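You operate a simulated robot arm through the tools that you are given. There is no shell and no other tool.

Carry out the task below with a simulated robot arm. There is one attempt and no reset: what you move stays moved.

Task
Put things in order on the bench top. At the end: the silver cap stands where the blue pad stood; the brown short wooden block stands where the teal tin stood; the teal tin stands where the silver cap stood; the blue pad stands where the black tape roll stood; the black tape roll stands on top of the yellow box; whatever was shut is shut again. Leave all else as you found it, and nothing knocked over.
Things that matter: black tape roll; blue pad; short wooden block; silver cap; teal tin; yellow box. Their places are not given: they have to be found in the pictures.

It is judged by the outcome, as a careful person would: the job done as asked, and still so three seconds after it is handed in. It fails if anything else is knocked over, pushed out of place, dropped, spilled or broken. A push-on lid holds only when it is set on centred and level and pressed home; a screw cap is set on level and turned clockwise until tight.

Robot
A 6-joint arm with a two-finger gripper, fixed in place. Base frame: the origin is at the foot of the arm, x ahead of it, y to its left, z up; the work surface is at about z = 0. Units: mm, rad, N and s.
With the tool pointing down near the work surface it reaches from about 240 to 620 mm from the base axis. Its first joint turns from -1.152 to 1.152 rad. Payload 1.37 kg.
Tool frame: the origin (TCP) lies between the finger pads and is the grasp point; the fingertips stand 22 mm ahead of it; z points along the fingers, y is the line along which they close. The gripper opens to 92 mm; its body begins 65 mm behind the TCP.
Orientation is that of the tool frame in the base frame, as [roll, pitch, yaw] about the fixed x, y, z axes, in that order (R = Rz(yaw) Ry(pitch) Rx(roll)). With the fingers straight down and closing along the base's y, the tool's x points along the base's -x, its y along +y and its z along -z.

Tools
- The arm moves only by the tool jog_arm. Its argument "targets" is a list of rows, each a list of 2 entries, a list of its own where there are three numbers: the shift along the base's x, y, z in mm, then the turn, a rotation vector about the base's x, y, z in degrees. In form: [[[tx, ty, tz], [wx, wy, wz]], ...]. A call has 1 to 20 rows; each row shifts and turns the commanded pose from where the row before left it. "hand" is the closure in counts, from 0 (fully open) to 255 (shut), set as the call begins (left out, the last holds). A row lasts 0.2 s, in which the tool goes at most 50 mm and 0.15 rad; a call with a longer step from one row to the next is refused whole, and so is a gripper value outside its range. Where a pose cannot be reached the arm comes as near as it can. A force on the tool above 40 N (or 10 N above the force at the start of the call, whichever is more), or a blocked arm, ends the call early, and 0.2 s more pass. The fingers move at their own pace (about 59.9 mm/s each) and stop on an object; they squeeze with about 26 N. The grip force told is the motor's: it shows also when the fingers shut on nothing. Time passes only in rows, and 0.2 s behind the last, so rows that do not move let the fingers close. The reply holds the time, the measured pose of the TCP, the force on the tool along the base axes, the opening and the grip force, in the units named above and with some noise, with the torque about the TCP (base axes, N m) and any sound that the robot's microphone picked up.
- Cameras (640 x 400 px; columns grow to the right, rows downward): "scene" is fixed at [44.5, -442.4, 573.5]; the picture's right is [0.66, -0.75, 0.00], its down [-0.50, -0.44, -0.74] and it looks along [0.56, 0.49, -0.67] (base axes); focal length 354 px, centre (320, 200). "wrist" rides on the gripper at [71, 19, -102] in the tool frame; the picture's right is [-0.26, 0.96, 0.00], its down [-0.75, -0.20, -0.62] and it looks along [-0.60, -0.16, 0.78] (tool axes); focal length 280 px, centre (320, 200).
- grab_frame(camera): a new picture of that camera. The clock stands still meanwhile.
- point_at(camera, pixels): there is no depth. For up to 12 entries [column, row, z] of the newest picture of that camera ("zoom" is the newest enlarged one), the place [x, y] in the base frame at which the ray of that pixel passes the height z, good to about 3 mm. The clock stands still meanwhile.
- close_up(camera, box): a new picture of the part [left, top, right, bottom] of that camera's present view, enlarged. The clock stands still meanwhile.
- sign_off(): hands the job in; it is judged then, once.

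Open the gripper and draw the arm clear of the work before you hand the job in, unless the task says otherwise.

The tools are called after "Call:" as name(argument=value, ...) on one line, values as JSON. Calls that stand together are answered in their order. jog_arm: Moves the arm, as the interface text tells. Its arguments: {"type":"object","properties":{"targets":{"type":"array","items":{"type":"array"}},"hand":{"type":"number"}},"required":["targets"]} The other tools are called the same way: grab_frame (camera) takes a picture; point_at (camera, pixels) gives the place at which the rays of pixels pass given heights; close_up (camera, box) takes an enlarged picture of a part of a camera's view; sign_off () hands the job in.

At the start:

```text
time_s: 0.0
tool_pos: [436.2, -152.4, 250.3]
ee_rot: [-3.141, -0.001, -3.142]
ft_force: [0.4, 0.1, 0.0]
ft_torque: [0.03, -0.01, -0.04]
width: 92.1
gripper_force: 0.0
```

scene: 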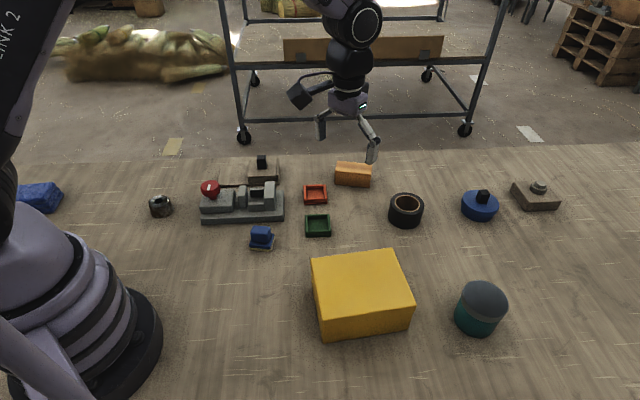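
wrist: 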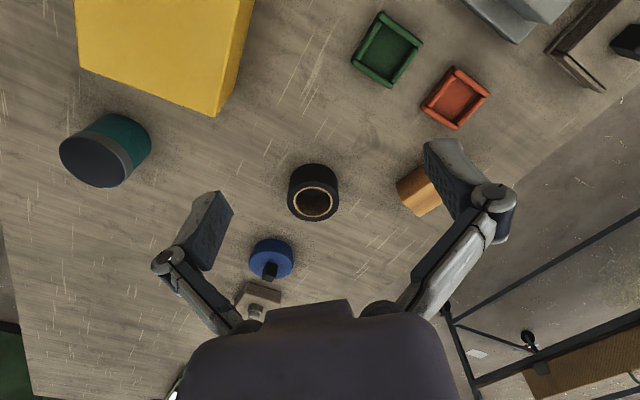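

I begin by looking closely at the scene: a yellow box near (360,293), teal tin (480,308), tape roll (406,210), blue item (479,206), block (353,174), and smaller items on the left.

Call:
close_up(camera="scene", box=[130, 140, 350, 278])

Call:
close_up(camera="scene", box=[320, 140, 580, 302])

Call:
close_up(camera="scene", box=[280, 230, 540, 392])

Call:
close_up(camera="scene", box=[0, 140, 220, 278])

```text
2.90 times, centred on (240, 209) of scene
```

zoom: 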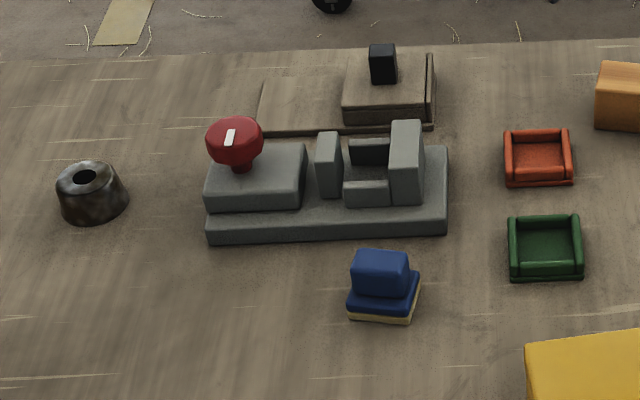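

```text
2.46 times, centred on (450, 221) of scene
```

zoom: 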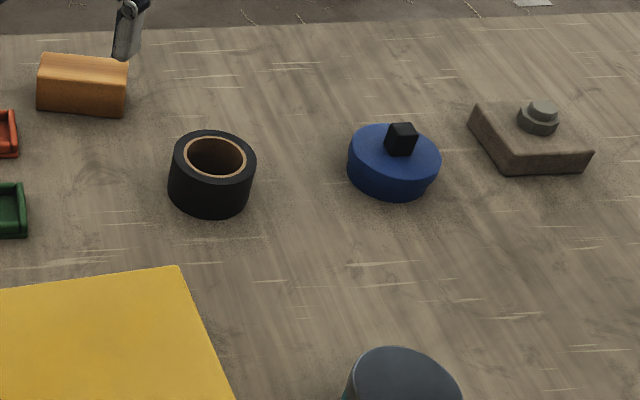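

```text
2.46 times, centred on (410, 311) of scene
```

zoom: 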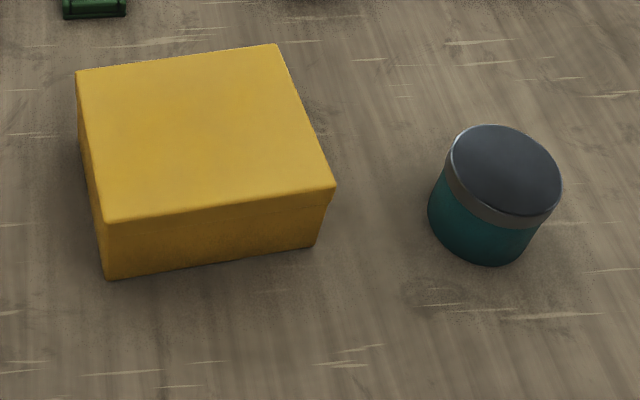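

```text
2.90 times, centred on (110, 209) of scene
```

zoom: 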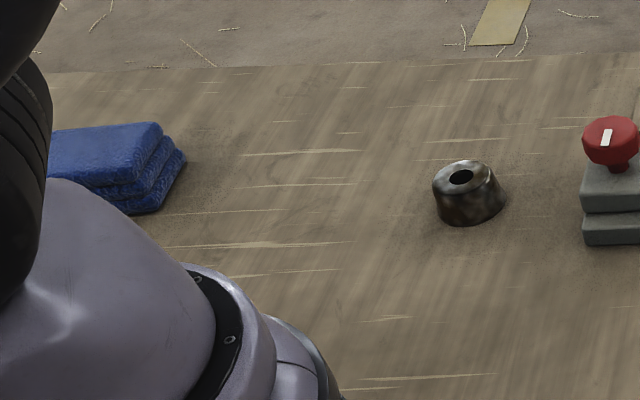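

The metallic cone at (160,206) may be the silver cap, and there are several blue items: (262,238), (479,206), (40,197). I locate everything on the bench roughly.

Call:
point_at(camera="scene", pixels=[[160, 212, 0], [262, 246, 0], [406, 222, 0], [479, 213, 0], [536, 205, 0], [353, 183, 0], [477, 325, 0], [316, 198, 0], [318, 230, 0], [242, 215, 0], [262, 180, 0], [40, 205, 0]])

Call:
close_up(camera="scene", box=[220, 210, 300, 260])

Call:
close_up(camera="scene", box=[440, 170, 520, 220])

Call:
close_up(camera="scene", box=[120, 180, 200, 230])

Call:
close_up(camera="scene", box=[500, 165, 580, 215])

```text
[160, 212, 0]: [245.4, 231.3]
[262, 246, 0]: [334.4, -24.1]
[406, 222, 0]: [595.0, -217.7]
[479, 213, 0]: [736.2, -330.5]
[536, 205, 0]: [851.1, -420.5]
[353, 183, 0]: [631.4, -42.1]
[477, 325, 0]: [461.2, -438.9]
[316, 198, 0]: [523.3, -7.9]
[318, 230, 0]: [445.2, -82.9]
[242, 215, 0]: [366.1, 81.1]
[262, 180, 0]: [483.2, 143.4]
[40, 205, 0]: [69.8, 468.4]
```

```text
8.00 times, centred on (260, 235) of scene
```

zoom: 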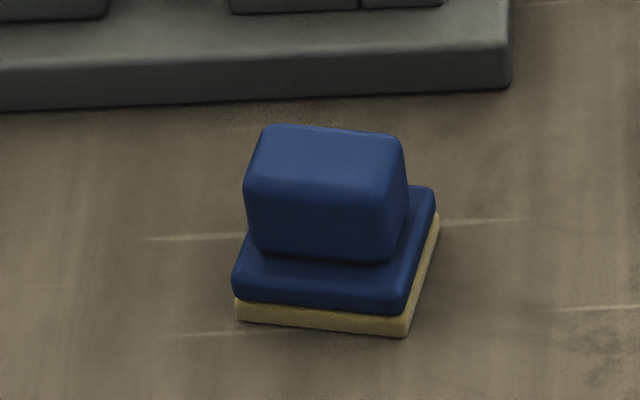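

```text
8.00 times, centred on (480, 195) of scene
```

zoom: 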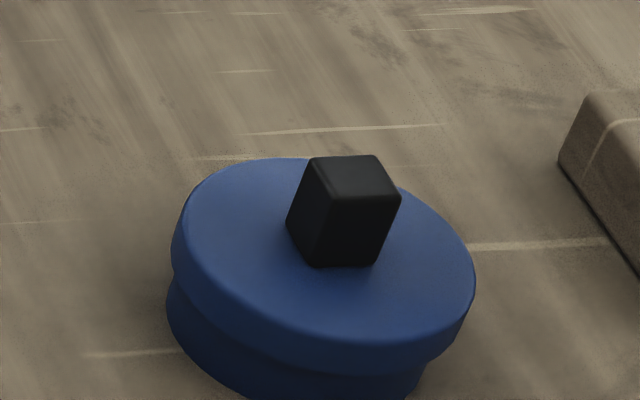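

```text
8.00 times, centred on (160, 205) of scene
```

zoom: 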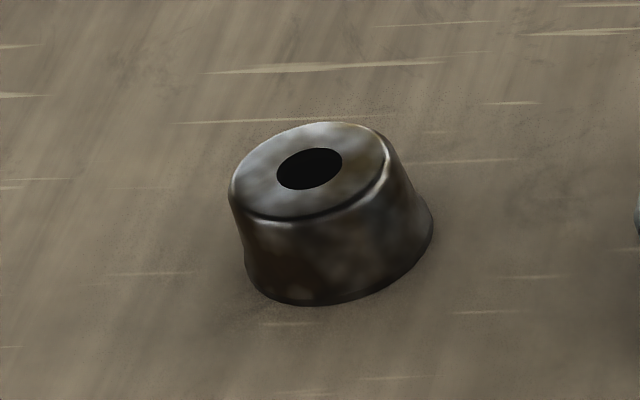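

```text
8.00 times, centred on (540, 190) of scene
```

zoom: 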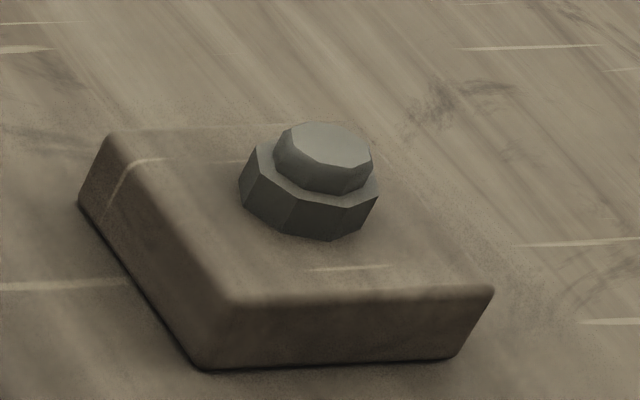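

The reachable ones fit: silver cap at about (245,231), blue pad at about (334,-24); I now zoom in on the wrist view to measure the tape roll, block and tin.

Call:
close_up(camera="wrist", box=[260, 140, 420, 240])

Call:
close_up(camera="wrist", box=[360, 140, 520, 240])

Call:
close_up(camera="wrist", box=[30, 90, 190, 190])

Call:
close_up(camera="wrist", box=[50, 0, 290, 150])

```text
4.00 times, centred on (340, 190) of wrist
```

zoom: 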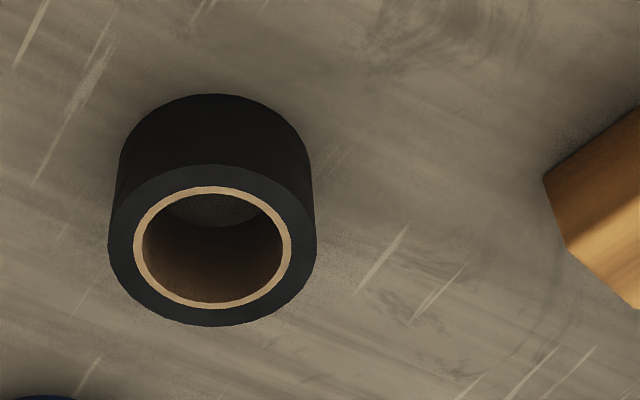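

```text
4.00 times, centred on (440, 190) of wrist
```

zoom: 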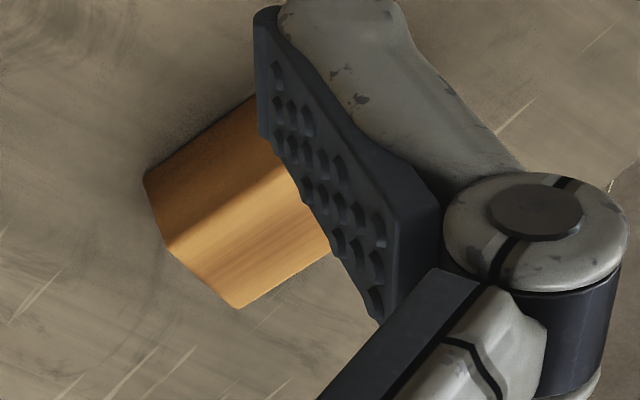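

```text
4.00 times, centred on (110, 140) of wrist
```

zoom: 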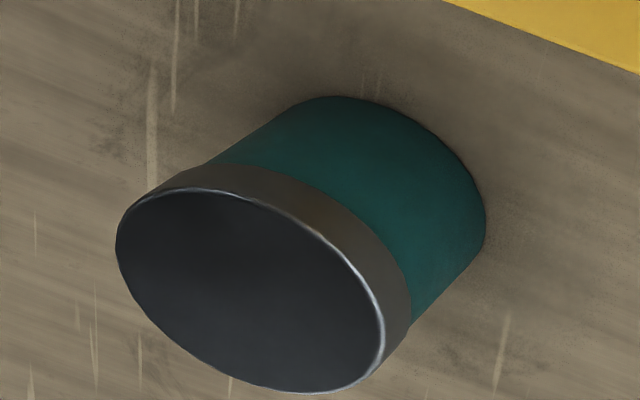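

```text
2.67 times, centred on (170, 75) of wrist
```

zoom: 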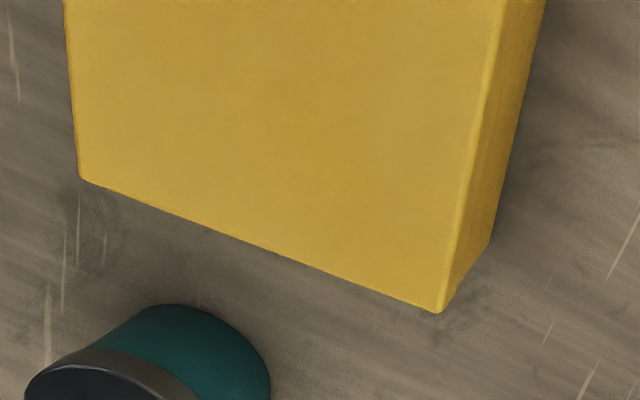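

Now I triangulate heights by casting the same features through both cameras.

Call:
point_at(camera="wrist", pixels=[[313, 201.3, 0], [313, 201.3, 40], [313, 201.3, 60], [97.5, 162.5, 40], [97.5, 162.5, 60], [97.5, 162.5, 80], [234, 117, 0], [234, 117, 60], [234, 117, 100], [253, 91, 0], [81, 67, 60], [81, 67, 100]])

Call:
point_at(camera="scene", pixels=[[406.9, 204.7, 0], [406.9, 204.7, 40], [406.9, 204.7, 60], [485, 299, 40], [485, 299, 60], [485, 299, 80], [392, 249, 0], [392, 249, 60], [392, 249, 100], [415.6, 306.5, 60], [415.6, 306.5, 100], [324, 320, 60]])

```text
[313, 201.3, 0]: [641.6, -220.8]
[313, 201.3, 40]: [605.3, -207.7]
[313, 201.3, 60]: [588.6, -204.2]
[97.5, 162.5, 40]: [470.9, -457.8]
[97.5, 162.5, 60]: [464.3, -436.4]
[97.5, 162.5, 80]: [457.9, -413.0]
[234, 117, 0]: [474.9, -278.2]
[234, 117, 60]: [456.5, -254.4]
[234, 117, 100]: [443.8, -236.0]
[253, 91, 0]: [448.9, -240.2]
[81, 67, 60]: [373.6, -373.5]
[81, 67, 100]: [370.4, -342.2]
```

```text
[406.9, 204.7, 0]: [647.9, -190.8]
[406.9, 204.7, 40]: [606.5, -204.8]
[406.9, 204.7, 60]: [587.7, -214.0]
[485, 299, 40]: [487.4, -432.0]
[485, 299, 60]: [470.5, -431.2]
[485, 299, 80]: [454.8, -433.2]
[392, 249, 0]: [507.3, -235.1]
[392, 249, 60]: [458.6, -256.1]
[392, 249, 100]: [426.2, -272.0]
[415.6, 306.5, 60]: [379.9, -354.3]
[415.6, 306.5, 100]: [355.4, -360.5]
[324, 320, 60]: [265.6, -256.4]
```

Roll top ≈ z 45 at about (601,-207), tin top ≈ z 64 at about (464,-432); both lie near the reach limit. I move over the roll at a safe height, turning the tool to the radial direction, to see what the reach allows.

Call:
jog_arm(targets=[[[33, -11, 0], [0, 0, -4]], [[33, -11, 0], [0, 0, -4]], [[33, -11, 0], [0, 0, -4]], [[33, -11, 0], [0, 0, -4]], [[33, -11, 0], [0, 0, -3]], [[0, 0, 0], [0, 0, 0]]], hand=0)

Call:
grab_frame(camera="wrist")

Call:
grab_frame(camera="scene")

```text
time_s: 1.4
tool_pos: [599.0, -207.4, 248.1]
ee_rot: [-3.141, -0.002, 2.812]
ft_force: [0.9, 0.7, 0.3]
ft_torque: [-0.03, -0.03, 0.0]
width: 92.1
gripper_force: 0.0
```

```text
taken
```

wrist: 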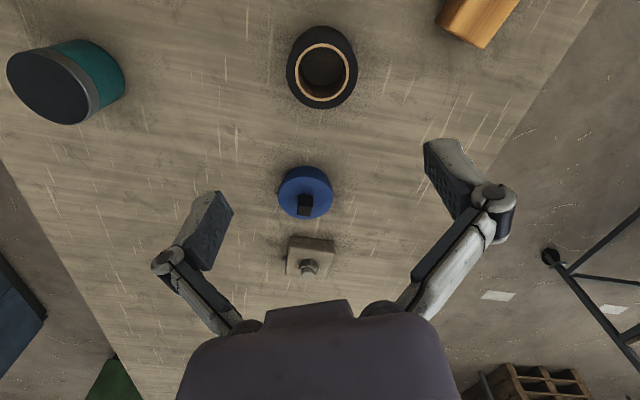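

```text
taken
```

scene: 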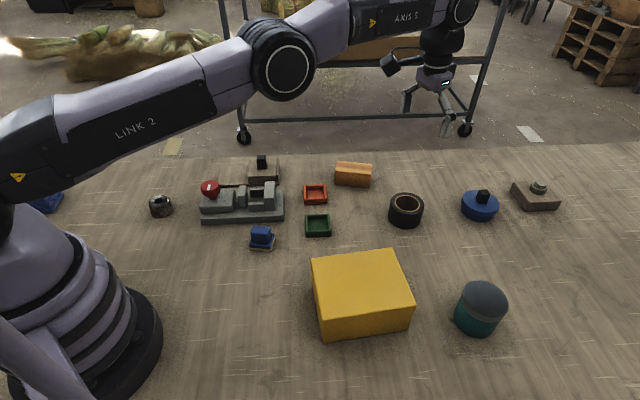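

The arm got to radius 634 with only 2 mm shortfall. I measure roll, block and tin more precisely from this view.

Call:
close_up(camera="wrist", box=[260, 10, 388, 90])

Call:
close_up(camera="wrist", box=[400, 0, 560, 100])

Call:
close_up(camera="scene", box=[320, 150, 448, 230])

Call:
close_up(camera="scene", box=[430, 270, 526, 330])

Call:
close_up(camera="wrist", box=[0, 30, 160, 130])

```text
5.00 times, centred on (324, 50) of wrist
```

zoom: 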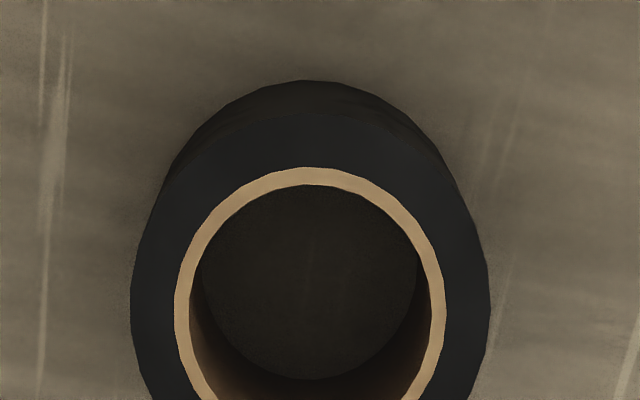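

```text
4.00 times, centred on (480, 50) of wrist
```

zoom: 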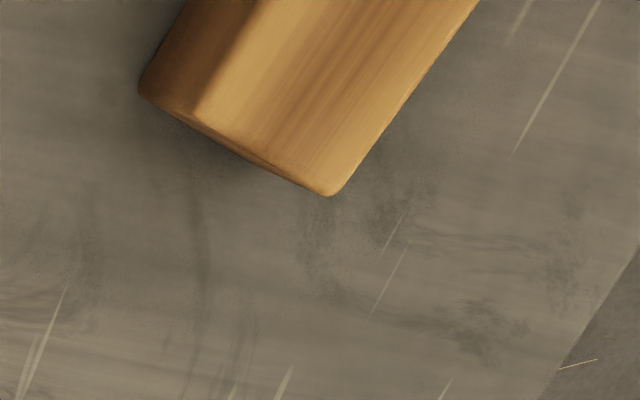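

```text
5.00 times, centred on (384, 190) of scene
```

zoom: 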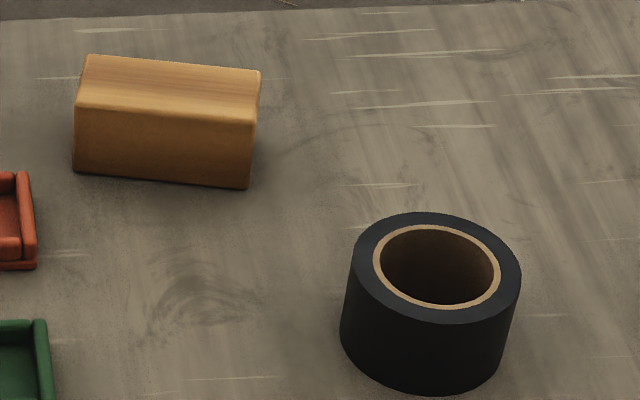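

```text
6.67 times, centred on (478, 300) of scene
```

zoom: 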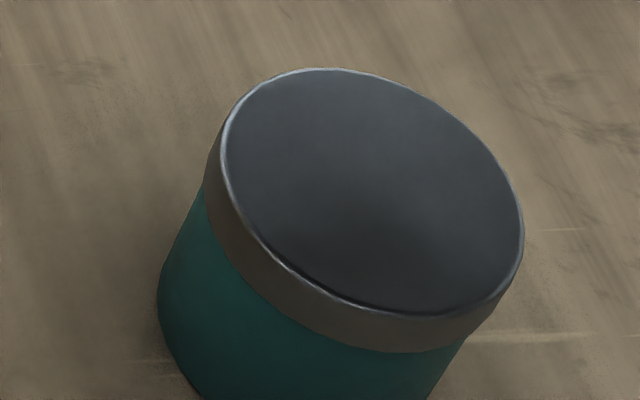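

```text
4.00 times, centred on (80, 80) of wrist
```

zoom: 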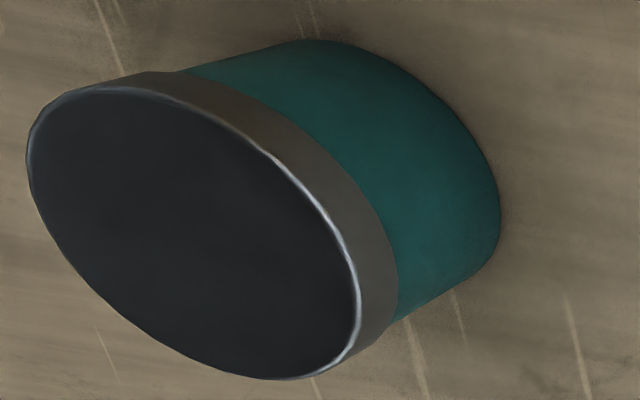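

Call:
point_at(camera="wrist", pixels=[[322, 71.5, 30], [322, 71.5, 45], [322, 71.5, 60], [482.5, 48, 0], [482.5, 48, 30], [482.5, 48, 50], [48, 87, 50], [48, 87, 64], [48, 87, 80], [435.5, 22, 0], [435.5, 22, 30]])

Call:
point_at(camera="scene", pixels=[[407.3, 203.4, 30], [407.3, 203.4, 45], [407.3, 203.4, 60], [372.2, 164, 0], [372.2, 164, 30], [372.2, 164, 50], [370, 174.5, 30], [369.4, 187.6, 0], [334.6, 184.4, 0], [335.2, 171, 30], [337.4, 161, 30], [486, 298.5, 64]])

```text
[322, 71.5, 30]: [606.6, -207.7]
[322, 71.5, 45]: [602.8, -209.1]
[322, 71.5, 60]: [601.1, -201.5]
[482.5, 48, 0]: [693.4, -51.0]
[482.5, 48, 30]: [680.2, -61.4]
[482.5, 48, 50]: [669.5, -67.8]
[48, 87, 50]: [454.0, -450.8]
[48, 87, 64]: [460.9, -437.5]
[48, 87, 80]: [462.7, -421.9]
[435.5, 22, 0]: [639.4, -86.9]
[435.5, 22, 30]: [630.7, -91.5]
```

```text
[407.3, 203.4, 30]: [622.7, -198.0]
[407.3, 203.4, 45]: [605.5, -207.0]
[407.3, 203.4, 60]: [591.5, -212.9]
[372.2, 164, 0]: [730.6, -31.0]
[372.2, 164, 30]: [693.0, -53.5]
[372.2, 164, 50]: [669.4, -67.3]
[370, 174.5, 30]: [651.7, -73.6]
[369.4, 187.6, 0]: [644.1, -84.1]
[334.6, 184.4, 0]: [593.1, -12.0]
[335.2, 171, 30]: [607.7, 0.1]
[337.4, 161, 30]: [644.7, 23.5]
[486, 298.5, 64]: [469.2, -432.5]
```

Roll centre ≈ (603.5,-208), height ≈ 45, outer diameter ≈ 72; block centre ≈ (634,-38). I descend over the roll partway with a small correction to check reach at lower heights.

Call:
jog_arm(targets=[[[2, -1, -35], [0, 0, 0]], [[0, 0, -35], [0, 0, 0]], [[0, 0, -35], [0, 0, 0]], [[0, 0, -35], [0, 0, 0]], [[0, 0, 0], [0, 0, 0]]], hand=0)

Call:
grab_frame(camera="wrist")

Call:
close_up(camera="scene", box=[340, 130, 468, 230])

```text
time_s: 2.6
tool_pos: [605.3, -209.5, 108.3]
ee_rot: [3.141, 0.0, 2.81]
ft_force: [0.2, 1.1, -0.3]
ft_torque: [0.01, -0.05, 0.0]
width: 91.9
gripper_force: 0.1
```

```text
taken
```

wrist: 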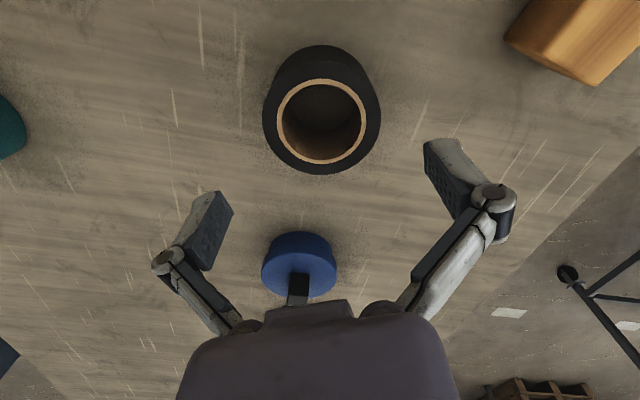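

```text
4.00 times, centred on (404, 180) of scene
```

zoom: 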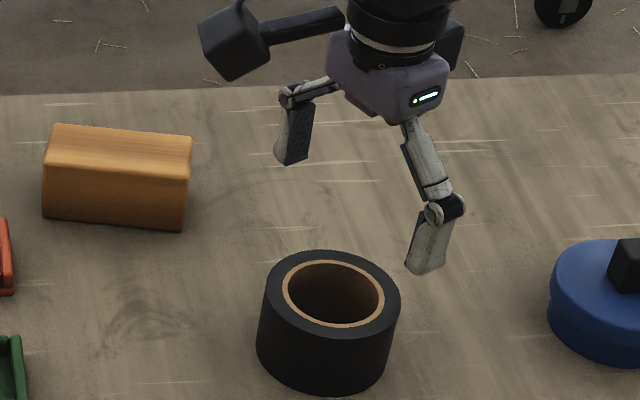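

At z 108 the arm holds (605,-209.5). I check the ring centre seen at (322,121) against the TCP.

Call:
point_at(camera="wrist", pixels=[[322, 121, 45], [322, 121, 45], [322, 121, 40], [278, 121, 45], [366, 121, 45], [322, 79, 45], [322, 164, 45]])

Call:
close_up(camera="wrist", box=[242, 30, 402, 190])

```text
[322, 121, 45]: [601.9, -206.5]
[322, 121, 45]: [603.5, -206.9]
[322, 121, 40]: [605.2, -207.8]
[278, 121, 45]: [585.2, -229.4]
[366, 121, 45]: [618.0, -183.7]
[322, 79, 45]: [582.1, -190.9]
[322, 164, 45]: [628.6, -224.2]
```

```text
2.50 times, centred on (322, 110) of wrist
```

zoom: 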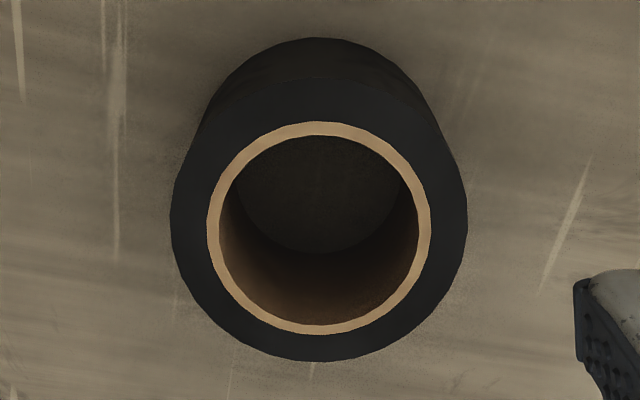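

Ring centre ≈ (603,-207.5), outer diameter ≈ 77, so the open fingers clear it by about 7 mm each side. I centre and descend to TCP z≈27.

Call:
jog_arm(targets=[[[-2, 2, -20], [0, 0, 0]], [[0, 0, -20], [0, 0, 0]], [[0, 0, -20], [0, 0, 0]], [[0, 0, -20], [0, 0, 0]], [[0, 0, 0], [0, 0, 0]]], hand=0)

Call:
grab_frame(camera="wrist")

Call:
close_up(camera="scene", box=[340, 150, 468, 230])

```text
time_s: 3.8
tool_pos: [596.0, -206.1, 30.5]
ee_rot: [3.14, 0.0, 2.81]
ft_force: [0.7, 0.3, 0.1]
ft_torque: [0.02, -0.04, 0.01]
width: 92.0
gripper_force: 0.1
out of reach, approached as far as the arm can: row 4
```

```text
taken
```

wrist: 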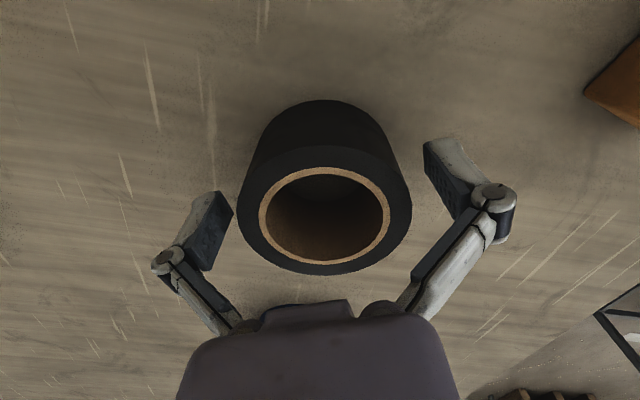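

```text
5.00 times, centred on (404, 190) of scene
```

zoom: 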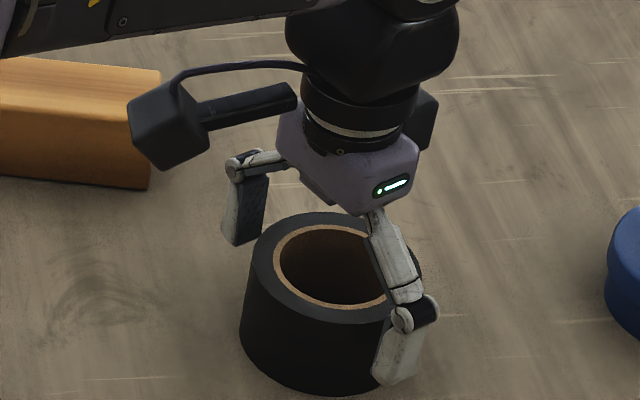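

At z 30 the vertical tool is limited to radius 630.6, about 7 mm short of the roll centre. I tilt the tool 6° outward about its closing axis (pads stay parallel to the roll) and move the missing 7 mm outward.

Call:
jog_arm(targets=[[[0, 0, 0], [-0.65, -1.89, 0]], [[0, 0, 0], [-0.65, -1.89, 0]], [[0, 0, 0], [-0.65, -1.89, 0]], [[0, 0, 0], [0, 0, 0]]], hand=0)

```text
time_s: 4.8
tool_pos: [614.2, -211.9, 27.4]
ee_rot: [3.14, 0.103, 2.811]
ft_force: [0.3, 0.2, 0.4]
ft_torque: [0.01, 0.03, -0.02]
width: 92.0
gripper_force: 0.1
out of reach, approached as far as the arm can: row 1, 2, 3
```

The reading shows TCP at (614,-212), further out than expected; I look before closing.

Call:
grab_frame(camera="wrist")

Call:
close_up(camera="scene", box=[340, 150, 468, 230])

```text
taken
```

wrist: 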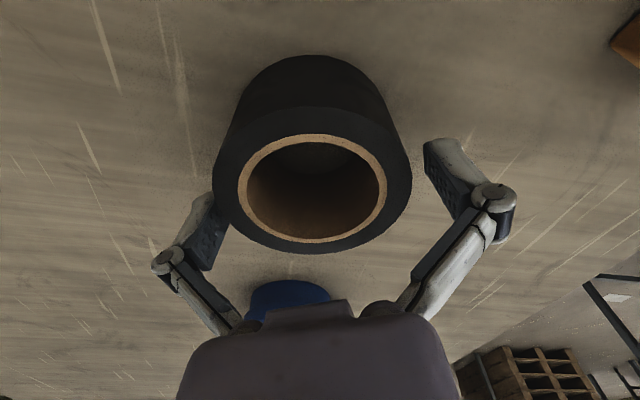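

```text
5.00 times, centred on (404, 190) of scene
```

zoom: 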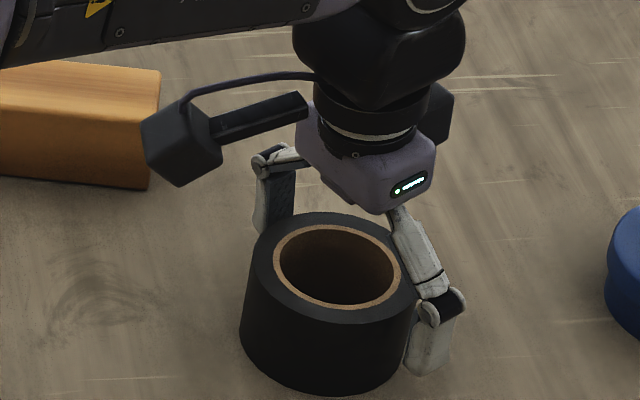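

Roll is unmoved and tangentially centred; the TCP is about 12 mm too far out radially, so I step inward and read the pose.

Call:
jog_arm(targets=[[[-5, 1.8, 1], [0, 0, 0]], [[0, 0, 0], [0, 0, 0]]], hand=0)

```text
time_s: 5.4
tool_pos: [613.8, -211.4, 27.2]
ee_rot: [3.141, 0.103, 2.81]
ft_force: [0.0, 0.3, 0.1]
ft_torque: [-0.03, 0.04, -0.03]
width: 91.7
gripper_force: 0.0
out of reach, approached as far as the arm can: row 1
```

The arm seems stuck at full stretch (elbow straight), so small inward commands don't register. I lift and pull inward to get out of that configuration; the fingers pass freely beside the roll.

Call:
jog_arm(targets=[[[-10, 3.5, 20], [0, 0, 0]], [[-10, 3.5, 20], [0, 0, 0]], [[0, 0, 20], [0, 0, 0]], [[0, 0, 20], [0, 0, 0]], [[0, 0, 0], [0, 0, 0]]], hand=0)

```text
time_s: 6.6
tool_pos: [623.5, -214.8, 103.2]
ee_rot: [3.141, 0.103, 2.81]
ft_force: [0.8, 0.3, -0.4]
ft_torque: [0.01, 0.0, 0.03]
width: 91.8
gripper_force: 0.1
out of reach, approached as far as the arm can: row 1, 2, 4
```

Still stretched; I continue raising and pulling in further to let the elbow bend.

Call:
jog_arm(targets=[[[-20, 7, 30], [0, 0, 0]], [[-20, 7, 30], [0, 0, 0]], [[-20, 7, 20], [0, 0, 0]], [[0, 0, 0], [0, 0, 0]], [[0, 0, 0], [0, 0, 0]]], hand=0)

```text
time_s: 7.8
tool_pos: [625.1, -213.8, 184.8]
ee_rot: [3.141, 0.101, 2.809]
ft_force: [-0.2, 0.1, 0.7]
ft_torque: [0.01, -0.03, -0.01]
width: 91.7
gripper_force: 0.1
out of reach, approached as far as the arm can: row 1, 2, 3
```

The elbow is still stuck; I undo the tilt (back to vertical), which should change the solution.

Call:
jog_arm(targets=[[[0, 0, 10], [0.65, 1.89, 0]], [[0, 0, 10], [0.65, 1.89, 0]], [[0, 0, 10], [0.65, 1.89, 0]], [[0, 0, 0], [0, 0, 0]]], hand=0)

```text
time_s: 8.8
tool_pos: [604.5, -207.8, 212.9]
ee_rot: [-3.141, 0.0, 2.81]
ft_force: [-0.5, -0.1, -0.4]
ft_torque: [0.0, -0.03, 0.01]
width: 92.2
gripper_force: 0.0
out of reach, approached as far as the arm can: row 1, 2, 3
```

Moving up only extends the elbow further; a downward command should flex it. I command down 40 mm (well above everything) and check.

Call:
jog_arm(targets=[[[0, 0, -20], [0, 0, 0]], [[0, 0, -20], [0, 0, 0]], [[0, 0, 0], [0, 0, 0]]], hand=0)

```text
time_s: 9.6
tool_pos: [606.6, -206.6, 172.2]
ee_rot: [3.141, -0.003, 2.811]
ft_force: [0.8, 0.2, -0.6]
ft_torque: [0.0, 0.02, 0.0]
width: 92.2
gripper_force: 0.1
```

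No out-of-reach this time, so the command is evidently re-anchored to the actual pose. Now I try an inward and downward move.

Call:
jog_arm(targets=[[[-10, 3.5, -10], [0, 0, 0]], [[-10, 3.5, -10], [0, 0, 0]], [[0, 0, 0], [0, 0, 0]]], hand=0)

```text
time_s: 10.4
tool_pos: [605.9, -206.5, 154.0]
ee_rot: [-3.141, -0.002, 2.811]
ft_force: [0.1, -0.3, 0.0]
ft_torque: [0.02, 0.04, 0.0]
width: 92.1
gripper_force: 0.1
out of reach, approached as far as the arm can: row 1, 2
```

The solver is locked at the straight-arm singularity; pitching the tool slightly inward while pulling in should flex the elbow. At z≈154 this is clear of everything.

Call:
jog_arm(targets=[[[-25, 8.6, 0], [0.98, 2.84, 0]], [[-25, 8.6, 0], [0.98, 2.84, 0]], [[-25, 8.6, 0], [0, 0, 0]], [[0, 0, 0], [0, 0, 0]]], hand=0)

```text
time_s: 11.4
tool_pos: [587.5, -201.8, 154.4]
ee_rot: [3.14, -0.106, 2.809]
ft_force: [0.5, -0.4, -0.7]
ft_torque: [0.0, 0.0, -0.01]
width: 91.9
gripper_force: 0.1
out of reach, approached as far as the arm can: row 1, 2, 3
```

Still rigid at full stretch. I look at the scene to see the arm's configuration.

Call:
grab_frame(camera="scene")

```text
taken
```

scene: 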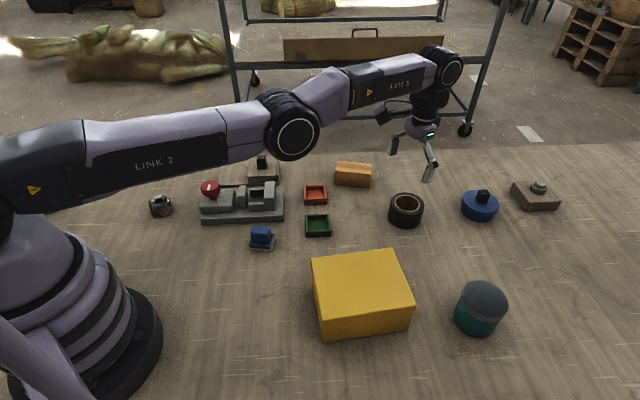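

The arm does look nearly straight. I keep commanding inward steps at this safe height and see if the solver escapes.

Call:
jog_arm(targets=[[[-25, 8.6, 5], [0, 0, 0]], [[-25, 8.6, 5], [0, 0, 0]], [[-25, 8.6, 5], [0, 0, 0]], [[-25, 8.6, 5], [0, 0, 0]], [[0, 0, 0], [0, 0, 0]]], hand=0)

```text
time_s: 12.6
tool_pos: [586.6, -201.4, 158.3]
ee_rot: [-3.14, -0.107, 2.809]
ft_force: [-0.3, 0.0, -0.8]
ft_torque: [0.0, 0.02, -0.03]
width: 92.0
gripper_force: 0.1
out of reach, approached as far as the arm can: row 1, 2, 3, 4
```

The radius shrank slightly (620 vs 622 expected), maybe the elbow starts to flex. I send more gentle inward rows.

Call:
jog_arm(targets=[[[-12, 4, 0], [0, 0, 0]], [[-12, 4, 0], [0, 0, 0]], [[-12, 4, 0], [0, 0, 0]], [[-12, 4, 0], [0, 0, 0]], [[-12, 4, 0], [0, 0, 0]], [[-12, 4, 0], [0, 0, 0]], [[0, 0, 0], [0, 0, 0]]], hand=0)

```text
time_s: 14.2
tool_pos: [586.0, -202.5, 156.8]
ee_rot: [-3.141, -0.105, 2.81]
ft_force: [-1.0, -0.2, -0.6]
ft_torque: [0.04, -0.01, -0.01]
width: 92.2
gripper_force: 0.0
out of reach, approached as far as the arm can: row 1, 2, 3, 4, 5, 6
```

Hypothesis: the elbow sits at a slightly hyper-extended joint limit. I push outward to bring it through straight, then pitch inward while retracting; at z≈157 nothing is near.

Call:
jog_arm(targets=[[[40, -13.8, 0], [0, 0, 0]], [[40, -13.8, 0], [0, 0, 0]], [[-15, 5.2, 0], [1.3, 3.78, 0]], [[-25, 8.6, 0], [1.3, 3.78, 0]], [[-25, 8.6, 0], [0, 0, 0]], [[-25, 8.6, 0], [0, 0, 0]], [[0, 0, 0], [0, 0, 0]]], hand=0)

```text
time_s: 15.8
tool_pos: [562.2, -193.9, 157.2]
ee_rot: [3.14, -0.247, 2.809]
ft_force: [0.2, -0.3, 0.7]
ft_torque: [0.0, -0.02, -0.01]
width: 92.2
gripper_force: 0.1
out of reach, approached as far as the arm can: row 1, 2, 4, 5, 6
```

Still rigid. I test what an outward push does to the measured radius, to learn which limit binds.

Call:
jog_arm(targets=[[[40, -13.8, 0], [0, 0, 0]], [[40, -13.8, 0], [0, 0, 0]], [[0, 0, 0], [0, 0, 0]], [[0, 0, 0], [0, 0, 0]]], hand=0)

Call:
close_up(camera="scene", box=[0, 20, 480, 320])

```text
time_s: 16.8
tool_pos: [562.9, -193.6, 158.0]
ee_rot: [3.141, -0.245, 2.81]
ft_force: [0.2, 0.4, 0.3]
ft_torque: [-0.02, -0.01, -0.04]
width: 91.5
gripper_force: 0.1
out of reach, approached as far as the arm can: row 1, 2
```

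```text
1.33 times, centred on (240, 170) of scene
```

zoom: 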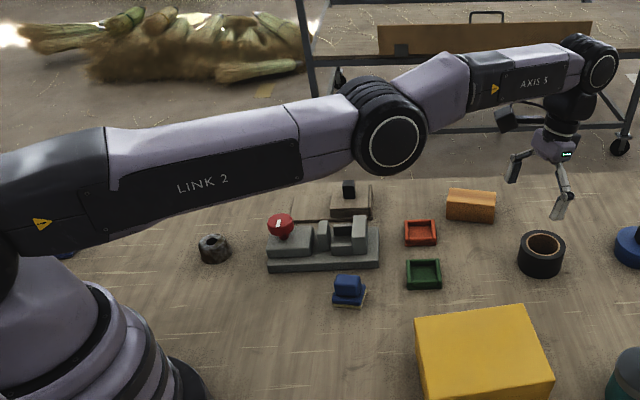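

An outward push changes nothing, so it is exactly at the singular stretch. I try many very small inward steps, in case the per-row joint change is what is refused.

Call:
jog_arm(targets=[[[-1, 0.34, 0], [0, 0, 0]], [[-1, 0.34, 0], [0, 0, 0]], [[-1, 0.34, 0], [0, 0, 0]], [[-1, 0.34, 0], [0, 0, 0]], [[-1, 0.34, 0], [0, 0, 0]], [[-1, 0.34, 0], [0, 0, 0]], [[-1, 0.34, 0], [0, 0, 0]], [[-1, 0.34, 0], [0, 0, 0]], [[-1, 0.34, 0], [0, 0, 0]], [[-1, 0.34, 0], [0, 0, 0]]], hand=0)

```text
time_s: 19.0
tool_pos: [561.5, -193.9, 160.1]
ee_rot: [3.141, -0.247, 2.81]
ft_force: [0.1, 0.5, -0.1]
ft_torque: [-0.03, 0.01, -0.01]
width: 92.1
gripper_force: 0.0
out of reach, approached as far as the arm can: row 4, 7, 10
```

The IK only fails inward (tolerance ~3 mm). I try: outward pressure to centre the elbow, one pitch-in row still pressing outward (biases the elbow to the flex side), then pitch-in with strong retraction.

Call:
jog_arm(targets=[[[40, -13.8, 0], [0, 0, 0]], [[40, -13.8, 0], [0, 0, 0]], [[-5, 1.7, 8], [2.6, 7.56, 0]], [[-42, 14.5, 11], [2.6, 7.56, 0]], [[-40, 13.8, 0], [0, 0, 0]], [[-30, 10, 0], [0, 0, 0]], [[0, 0, 0], [0, 0, 0]]], hand=0)

```text
time_s: 20.6
tool_pos: [524.5, -183.0, 169.5]
ee_rot: [-3.141, -0.46, 2.81]
ft_force: [0.4, -0.3, -0.6]
ft_torque: [0.01, 0.02, 0.03]
width: 92.0
gripper_force: 0.0
out of reach, approached as far as the arm can: row 1, 2, 3, 4, 5, 6
```

The wrist-to-shoulder distance may have dropped slightly (639 vs 642). I try inward-only rows again from this pitched pose.

Call:
jog_arm(targets=[[[-30, 10, 0], [0, 0, 0]], [[-30, 10, 0], [0, 0, 0]], [[-30, 10, 0], [0, 0, 0]], [[0, 0, 0], [0, 0, 0]]], hand=0)

```text
time_s: 21.6
tool_pos: [524.1, -183.6, 169.5]
ee_rot: [3.142, -0.461, 2.81]
ft_force: [-0.2, 0.4, -0.3]
ft_torque: [0.03, -0.01, -0.01]
width: 91.7
gripper_force: 0.0
out of reach, approached as far as the arm can: row 1, 2, 3
```

No response. I test whether the wrist pitch itself is at its limit by asking for 6° more inward pitch with matched translation.

Call:
jog_arm(targets=[[[-12, 4, 5], [1.3, 3.78, 0]], [[-12, 4, 5], [1.3, 3.78, 0]], [[0, 0, 0], [0, 0, 0]]], hand=0)

```text
time_s: 22.4
tool_pos: [503.3, -176.1, 167.4]
ee_rot: [3.141, -0.595, 2.81]
ft_force: [0.5, 0.8, 0.0]
ft_torque: [0.01, -0.01, -0.03]
width: 92.0
gripper_force: 0.0
out of reach, approached as far as the arm can: row 1
```

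Pitch still moves (34° now) and the wrist radius keeps shrinking slightly. I continue pitching in with slightly more than matched retraction.

Call:
jog_arm(targets=[[[-22, 7.5, 15], [2.6, 7.56, 0]], [[-20, 7, 17], [2.6, 7.56, 0]], [[-18, 6, 18], [2.6, 7.56, 0]], [[0, 0, 0], [0, 0, 0]]], hand=0)

```text
time_s: 23.4
tool_pos: [411.1, -144.7, 210.1]
ee_rot: [-3.141, -1.012, 2.809]
ft_force: [-0.3, -0.7, 0.3]
ft_torque: [-0.01, 0.03, -0.04]
width: 92.1
gripper_force: 0.0
out of reach, approached as far as the arm can: row 2, 3
```

The elbow is flexed again (wrist radius ≈ 595). I now rotate the tool back to vertical in place, raising a little.

Call:
jog_arm(targets=[[[0, 0, 5], [-2.7, -7.83, 0]], [[0, 0, 5], [-2.7, -7.83, 0]], [[0, 0, 5], [-2.7, -7.83, 0]], [[0, 0, 5], [-2.7, -7.83, 0]], [[0, 0, 5], [-2.7, -7.83, 0]], [[0, 0, 5], [-2.7, -7.83, 0]], [[0, 0, 5], [-2.7, -7.83, 0]], [[0, 0, 0], [0, 0, 0]]], hand=0)

Call:
grab_frame(camera="scene")

Call:
grab_frame(camera="wrist")

```text
time_s: 25.2
tool_pos: [409.4, -144.6, 245.3]
ee_rot: [3.14, 0.001, 2.811]
ft_force: [0.6, -0.5, 0.3]
ft_torque: [0.01, -0.01, -0.01]
width: 92.0
gripper_force: 0.1
```

```text
taken
```

scene: 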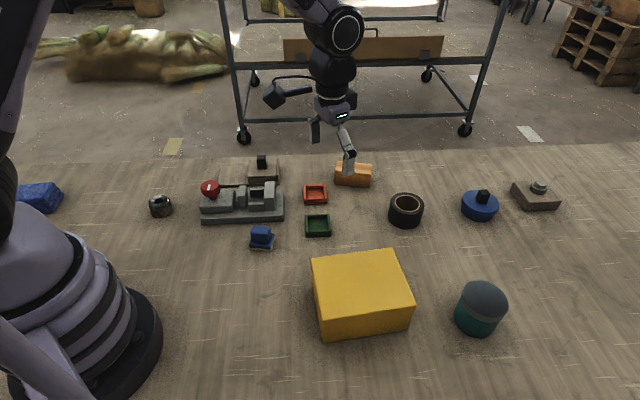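

```text
taken
```

wrist: 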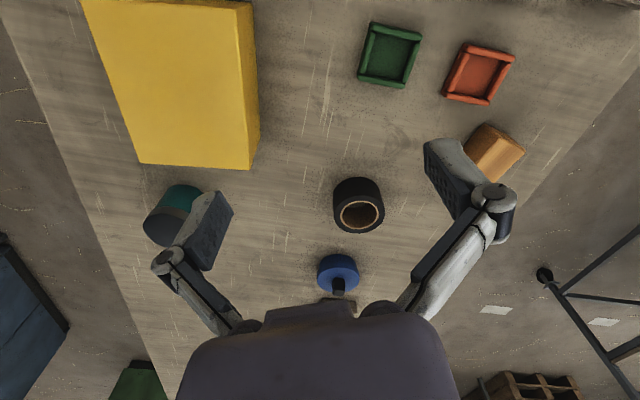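

Free again and nothing was disturbed. From now on I will keep the arm away from full stretch by tilting the tool outward for far objects. I measure the yellow box from both cameras now.

Call:
close_up(camera="wrist", box=[70, 0, 310, 180])

Call:
close_up(camera="scene", box=[296, 240, 424, 344])

Call:
close_up(camera="wrist", box=[310, 150, 406, 240])

```text
2.22 times, centred on (190, 90) of wrist
```

zoom: 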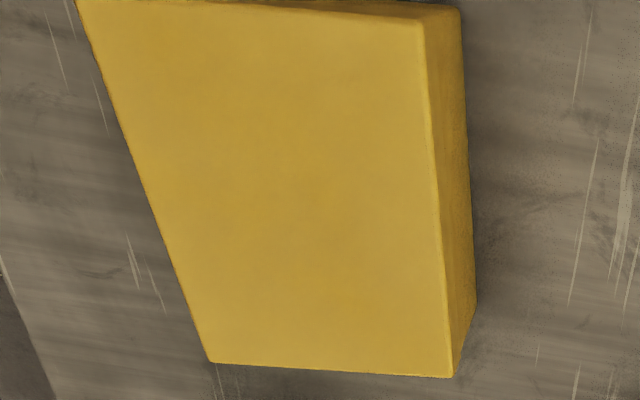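

```text
3.85 times, centred on (360, 292) of scene
```

zoom: 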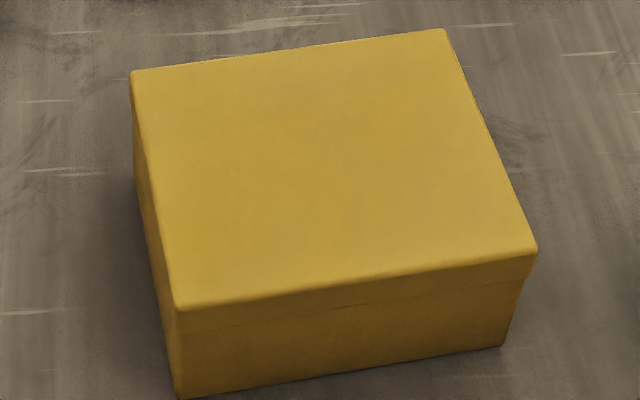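

```text
4.44 times, centred on (358, 195) of wrist
```

zoom: 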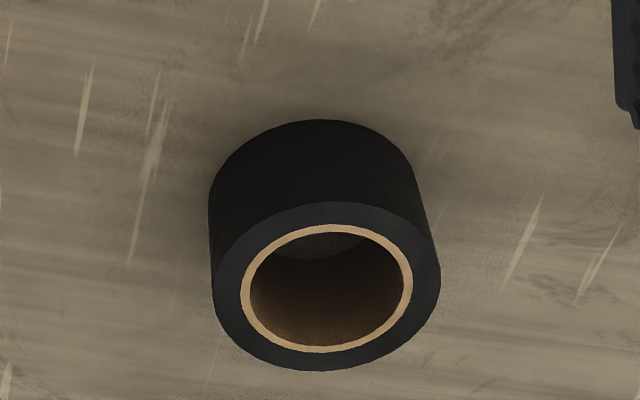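

Call:
point_at(camera="wrist", pixels=[[249.4, 169.7, 60], [249.4, 169.7, 75], [140.9, 162.5, 60], [140.9, 162.5, 75], [237.3, 9, 60], [237.3, 9, 75], [260.2, 135.5, 0], [252.6, 3.6, 0]])

Call:
point_at(camera="scene", pixels=[[392.2, 247.8, 60], [392.2, 247.8, 75], [416.2, 305, 60], [416.2, 305, 75], [310.9, 258.7, 60], [310.9, 258.7, 75], [323.1, 320.1, 60], [323.1, 320.1, 75], [323.6, 343.5, 0], [407.1, 330, 0]])

```text
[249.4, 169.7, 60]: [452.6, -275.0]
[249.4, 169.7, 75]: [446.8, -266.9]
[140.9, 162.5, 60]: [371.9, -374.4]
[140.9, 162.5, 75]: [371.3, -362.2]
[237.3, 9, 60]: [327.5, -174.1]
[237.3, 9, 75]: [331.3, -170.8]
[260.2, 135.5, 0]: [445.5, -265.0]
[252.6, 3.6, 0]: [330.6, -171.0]
```

```text
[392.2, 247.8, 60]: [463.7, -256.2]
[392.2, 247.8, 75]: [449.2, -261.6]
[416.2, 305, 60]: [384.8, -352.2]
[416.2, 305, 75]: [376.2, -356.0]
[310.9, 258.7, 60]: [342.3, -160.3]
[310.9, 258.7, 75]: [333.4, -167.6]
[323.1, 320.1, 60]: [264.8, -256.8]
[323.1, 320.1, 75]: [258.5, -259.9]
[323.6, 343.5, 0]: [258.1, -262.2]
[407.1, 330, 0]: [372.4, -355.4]
```

Box top centre ≈ (352,-263), top z ≈ 78. I now go over the roll with the tool tilted 12° outward so that the arm stays bent, stopping at z≈150.

Call:
jog_arm(targets=[[[32.3, -10.5, -15.9], [-0.98, -2.84, 0]], [[32.3, -10.5, -15.9], [-0.98, -2.84, 0]], [[32.3, -10.5, -15.9], [-0.98, -2.84, 0]], [[32.3, -10.5, -15.9], [-0.98, -2.84, 0]], [[32.3, -10.5, -15.9], [0, 0, 0]], [[32.1, -10.4, -15.8], [0, 0, 0]], [[0, 0, 0], [0, 0, 0]]], hand=0)

Call:
grab_frame(camera="wrist")

```text
time_s: 26.8
tool_pos: [604.2, -208.7, 149.9]
ee_rot: [-3.141, 0.206, 2.81]
ft_force: [0.4, -0.1, -0.2]
ft_torque: [0.02, -0.02, 0.0]
width: 92.0
gripper_force: 0.0
```

```text
taken
```

wrist: 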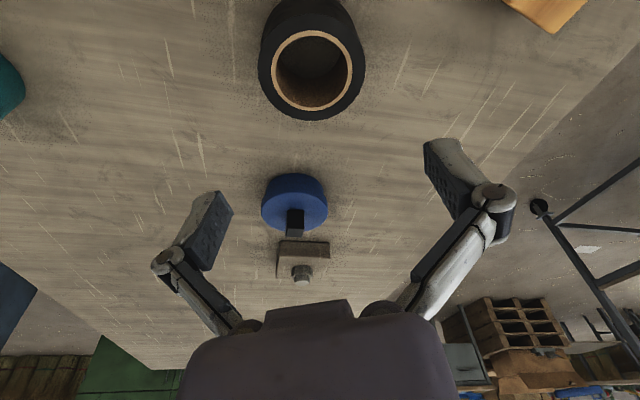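

The pose is reached with no warning. I re-measure the roll's ring centre near (311,70).

Call:
close_up(camera="wrist", box=[230, 0, 390, 130])

Call:
point_at(camera="wrist", pixels=[[311, 70, 45], [311, 70, 45], [270, 70, 45], [353, 70, 45], [311, 30, 45], [311, 110, 45]])

```text
3.08 times, centred on (310, 65) of wrist
```

zoom: 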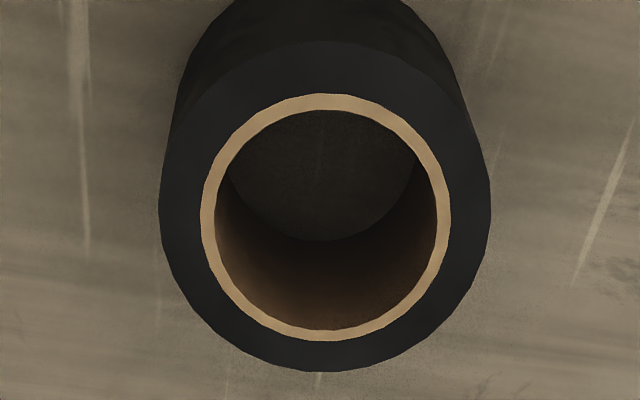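

```text
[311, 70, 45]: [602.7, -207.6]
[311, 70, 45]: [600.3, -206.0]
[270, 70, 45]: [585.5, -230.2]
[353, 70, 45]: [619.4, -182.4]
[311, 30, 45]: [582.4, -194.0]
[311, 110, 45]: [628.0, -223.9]
```

Roll centre confirmed at (602.5,-207.3). I descend to TCP z≈29 with the tilt held.

Call:
jog_arm(targets=[[[-1.7, 1.4, -25], [0, 0, 0]], [[0, 0, -25], [0, 0, 0]], [[0, 0, -25], [0, 0, 0]], [[0, 0, -25], [0, 0, 0]], [[0, 0, -20], [0, 0, 0]], [[0, 0, 0], [0, 0, 0]]], hand=0)

Call:
grab_frame(camera="wrist")

Call:
close_up(camera="scene", box=[340, 150, 468, 230])

```text
time_s: 28.2
tool_pos: [604.0, -206.7, 29.5]
ee_rot: [3.141, 0.208, 2.808]
ft_force: [0.0, 0.5, 0.3]
ft_torque: [-0.02, 0.0, 0.02]
width: 91.9
gripper_force: 0.2
```

```text
taken
```

wrist: 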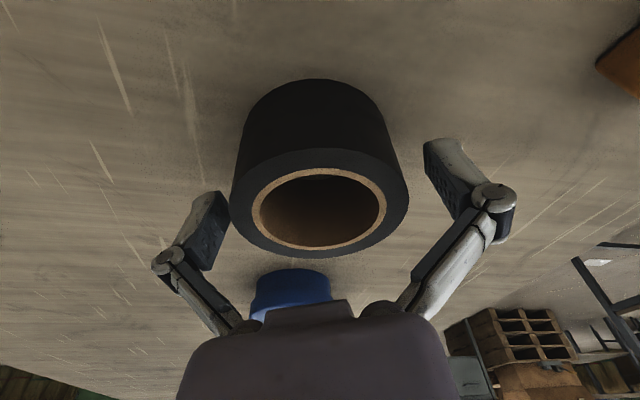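

```text
5.00 times, centred on (404, 190) of scene
```

zoom: 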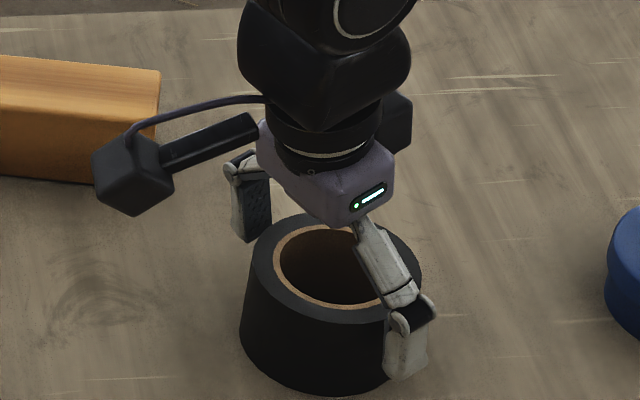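

The fingers straddle the roll properly. I close the gripper.

Call:
jog_arm(targets=[[[0, 0, 0], [0, 0, 0]], [[0, 0, 0], [0, 0, 0]], [[0, 0, 0], [0, 0, 0]], [[0, 0, 0], [0, 0, 0]]], hand=255)

```text
time_s: 29.2
tool_pos: [602.9, -206.6, 30.3]
ee_rot: [-3.142, 0.207, 2.809]
ft_force: [-2.4, -0.6, 6.1]
ft_torque: [0.0, 0.05, 0.0]
width: 72.4
gripper_force: 26.1
```

Gripped at 72.4 mm. I lift and check the hold.

Call:
jog_arm(targets=[[[0, 0, 10], [0, 0, 0]], [[0, 0, 15], [0, 0, 0]], [[0, 0, 25], [0, 0, 0]], [[0, 0, 25], [0, 0, 0]], [[0, 0, 25], [0, 0, 0]], [[0, 0, 25], [0, 0, 0]], [[0, 0, 0], [0, 0, 0]]], hand=255)

Call:
grab_frame(camera="wrist")

Call:
grab_frame(camera="scene")

```text
time_s: 30.8
tool_pos: [601.8, -205.1, 154.6]
ee_rot: [-3.141, 0.208, 2.81]
ft_force: [0.4, -0.2, -1.1]
ft_torque: [-0.03, 0.02, 0.01]
width: 72.8
gripper_force: 26.0
```

```text
taken
```

wrist: 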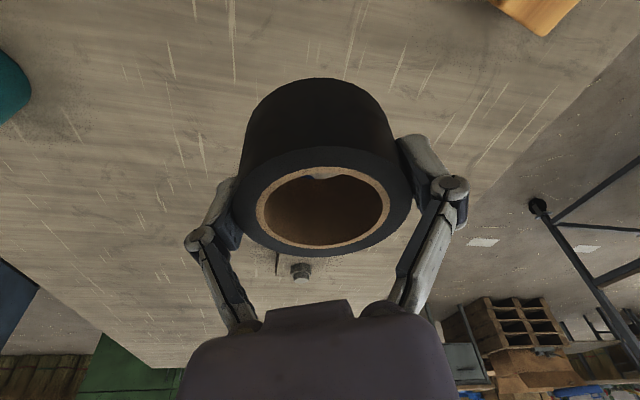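

```text
taken
```

scene: 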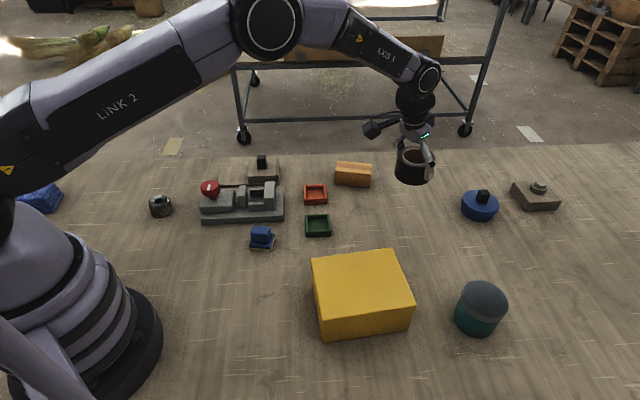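

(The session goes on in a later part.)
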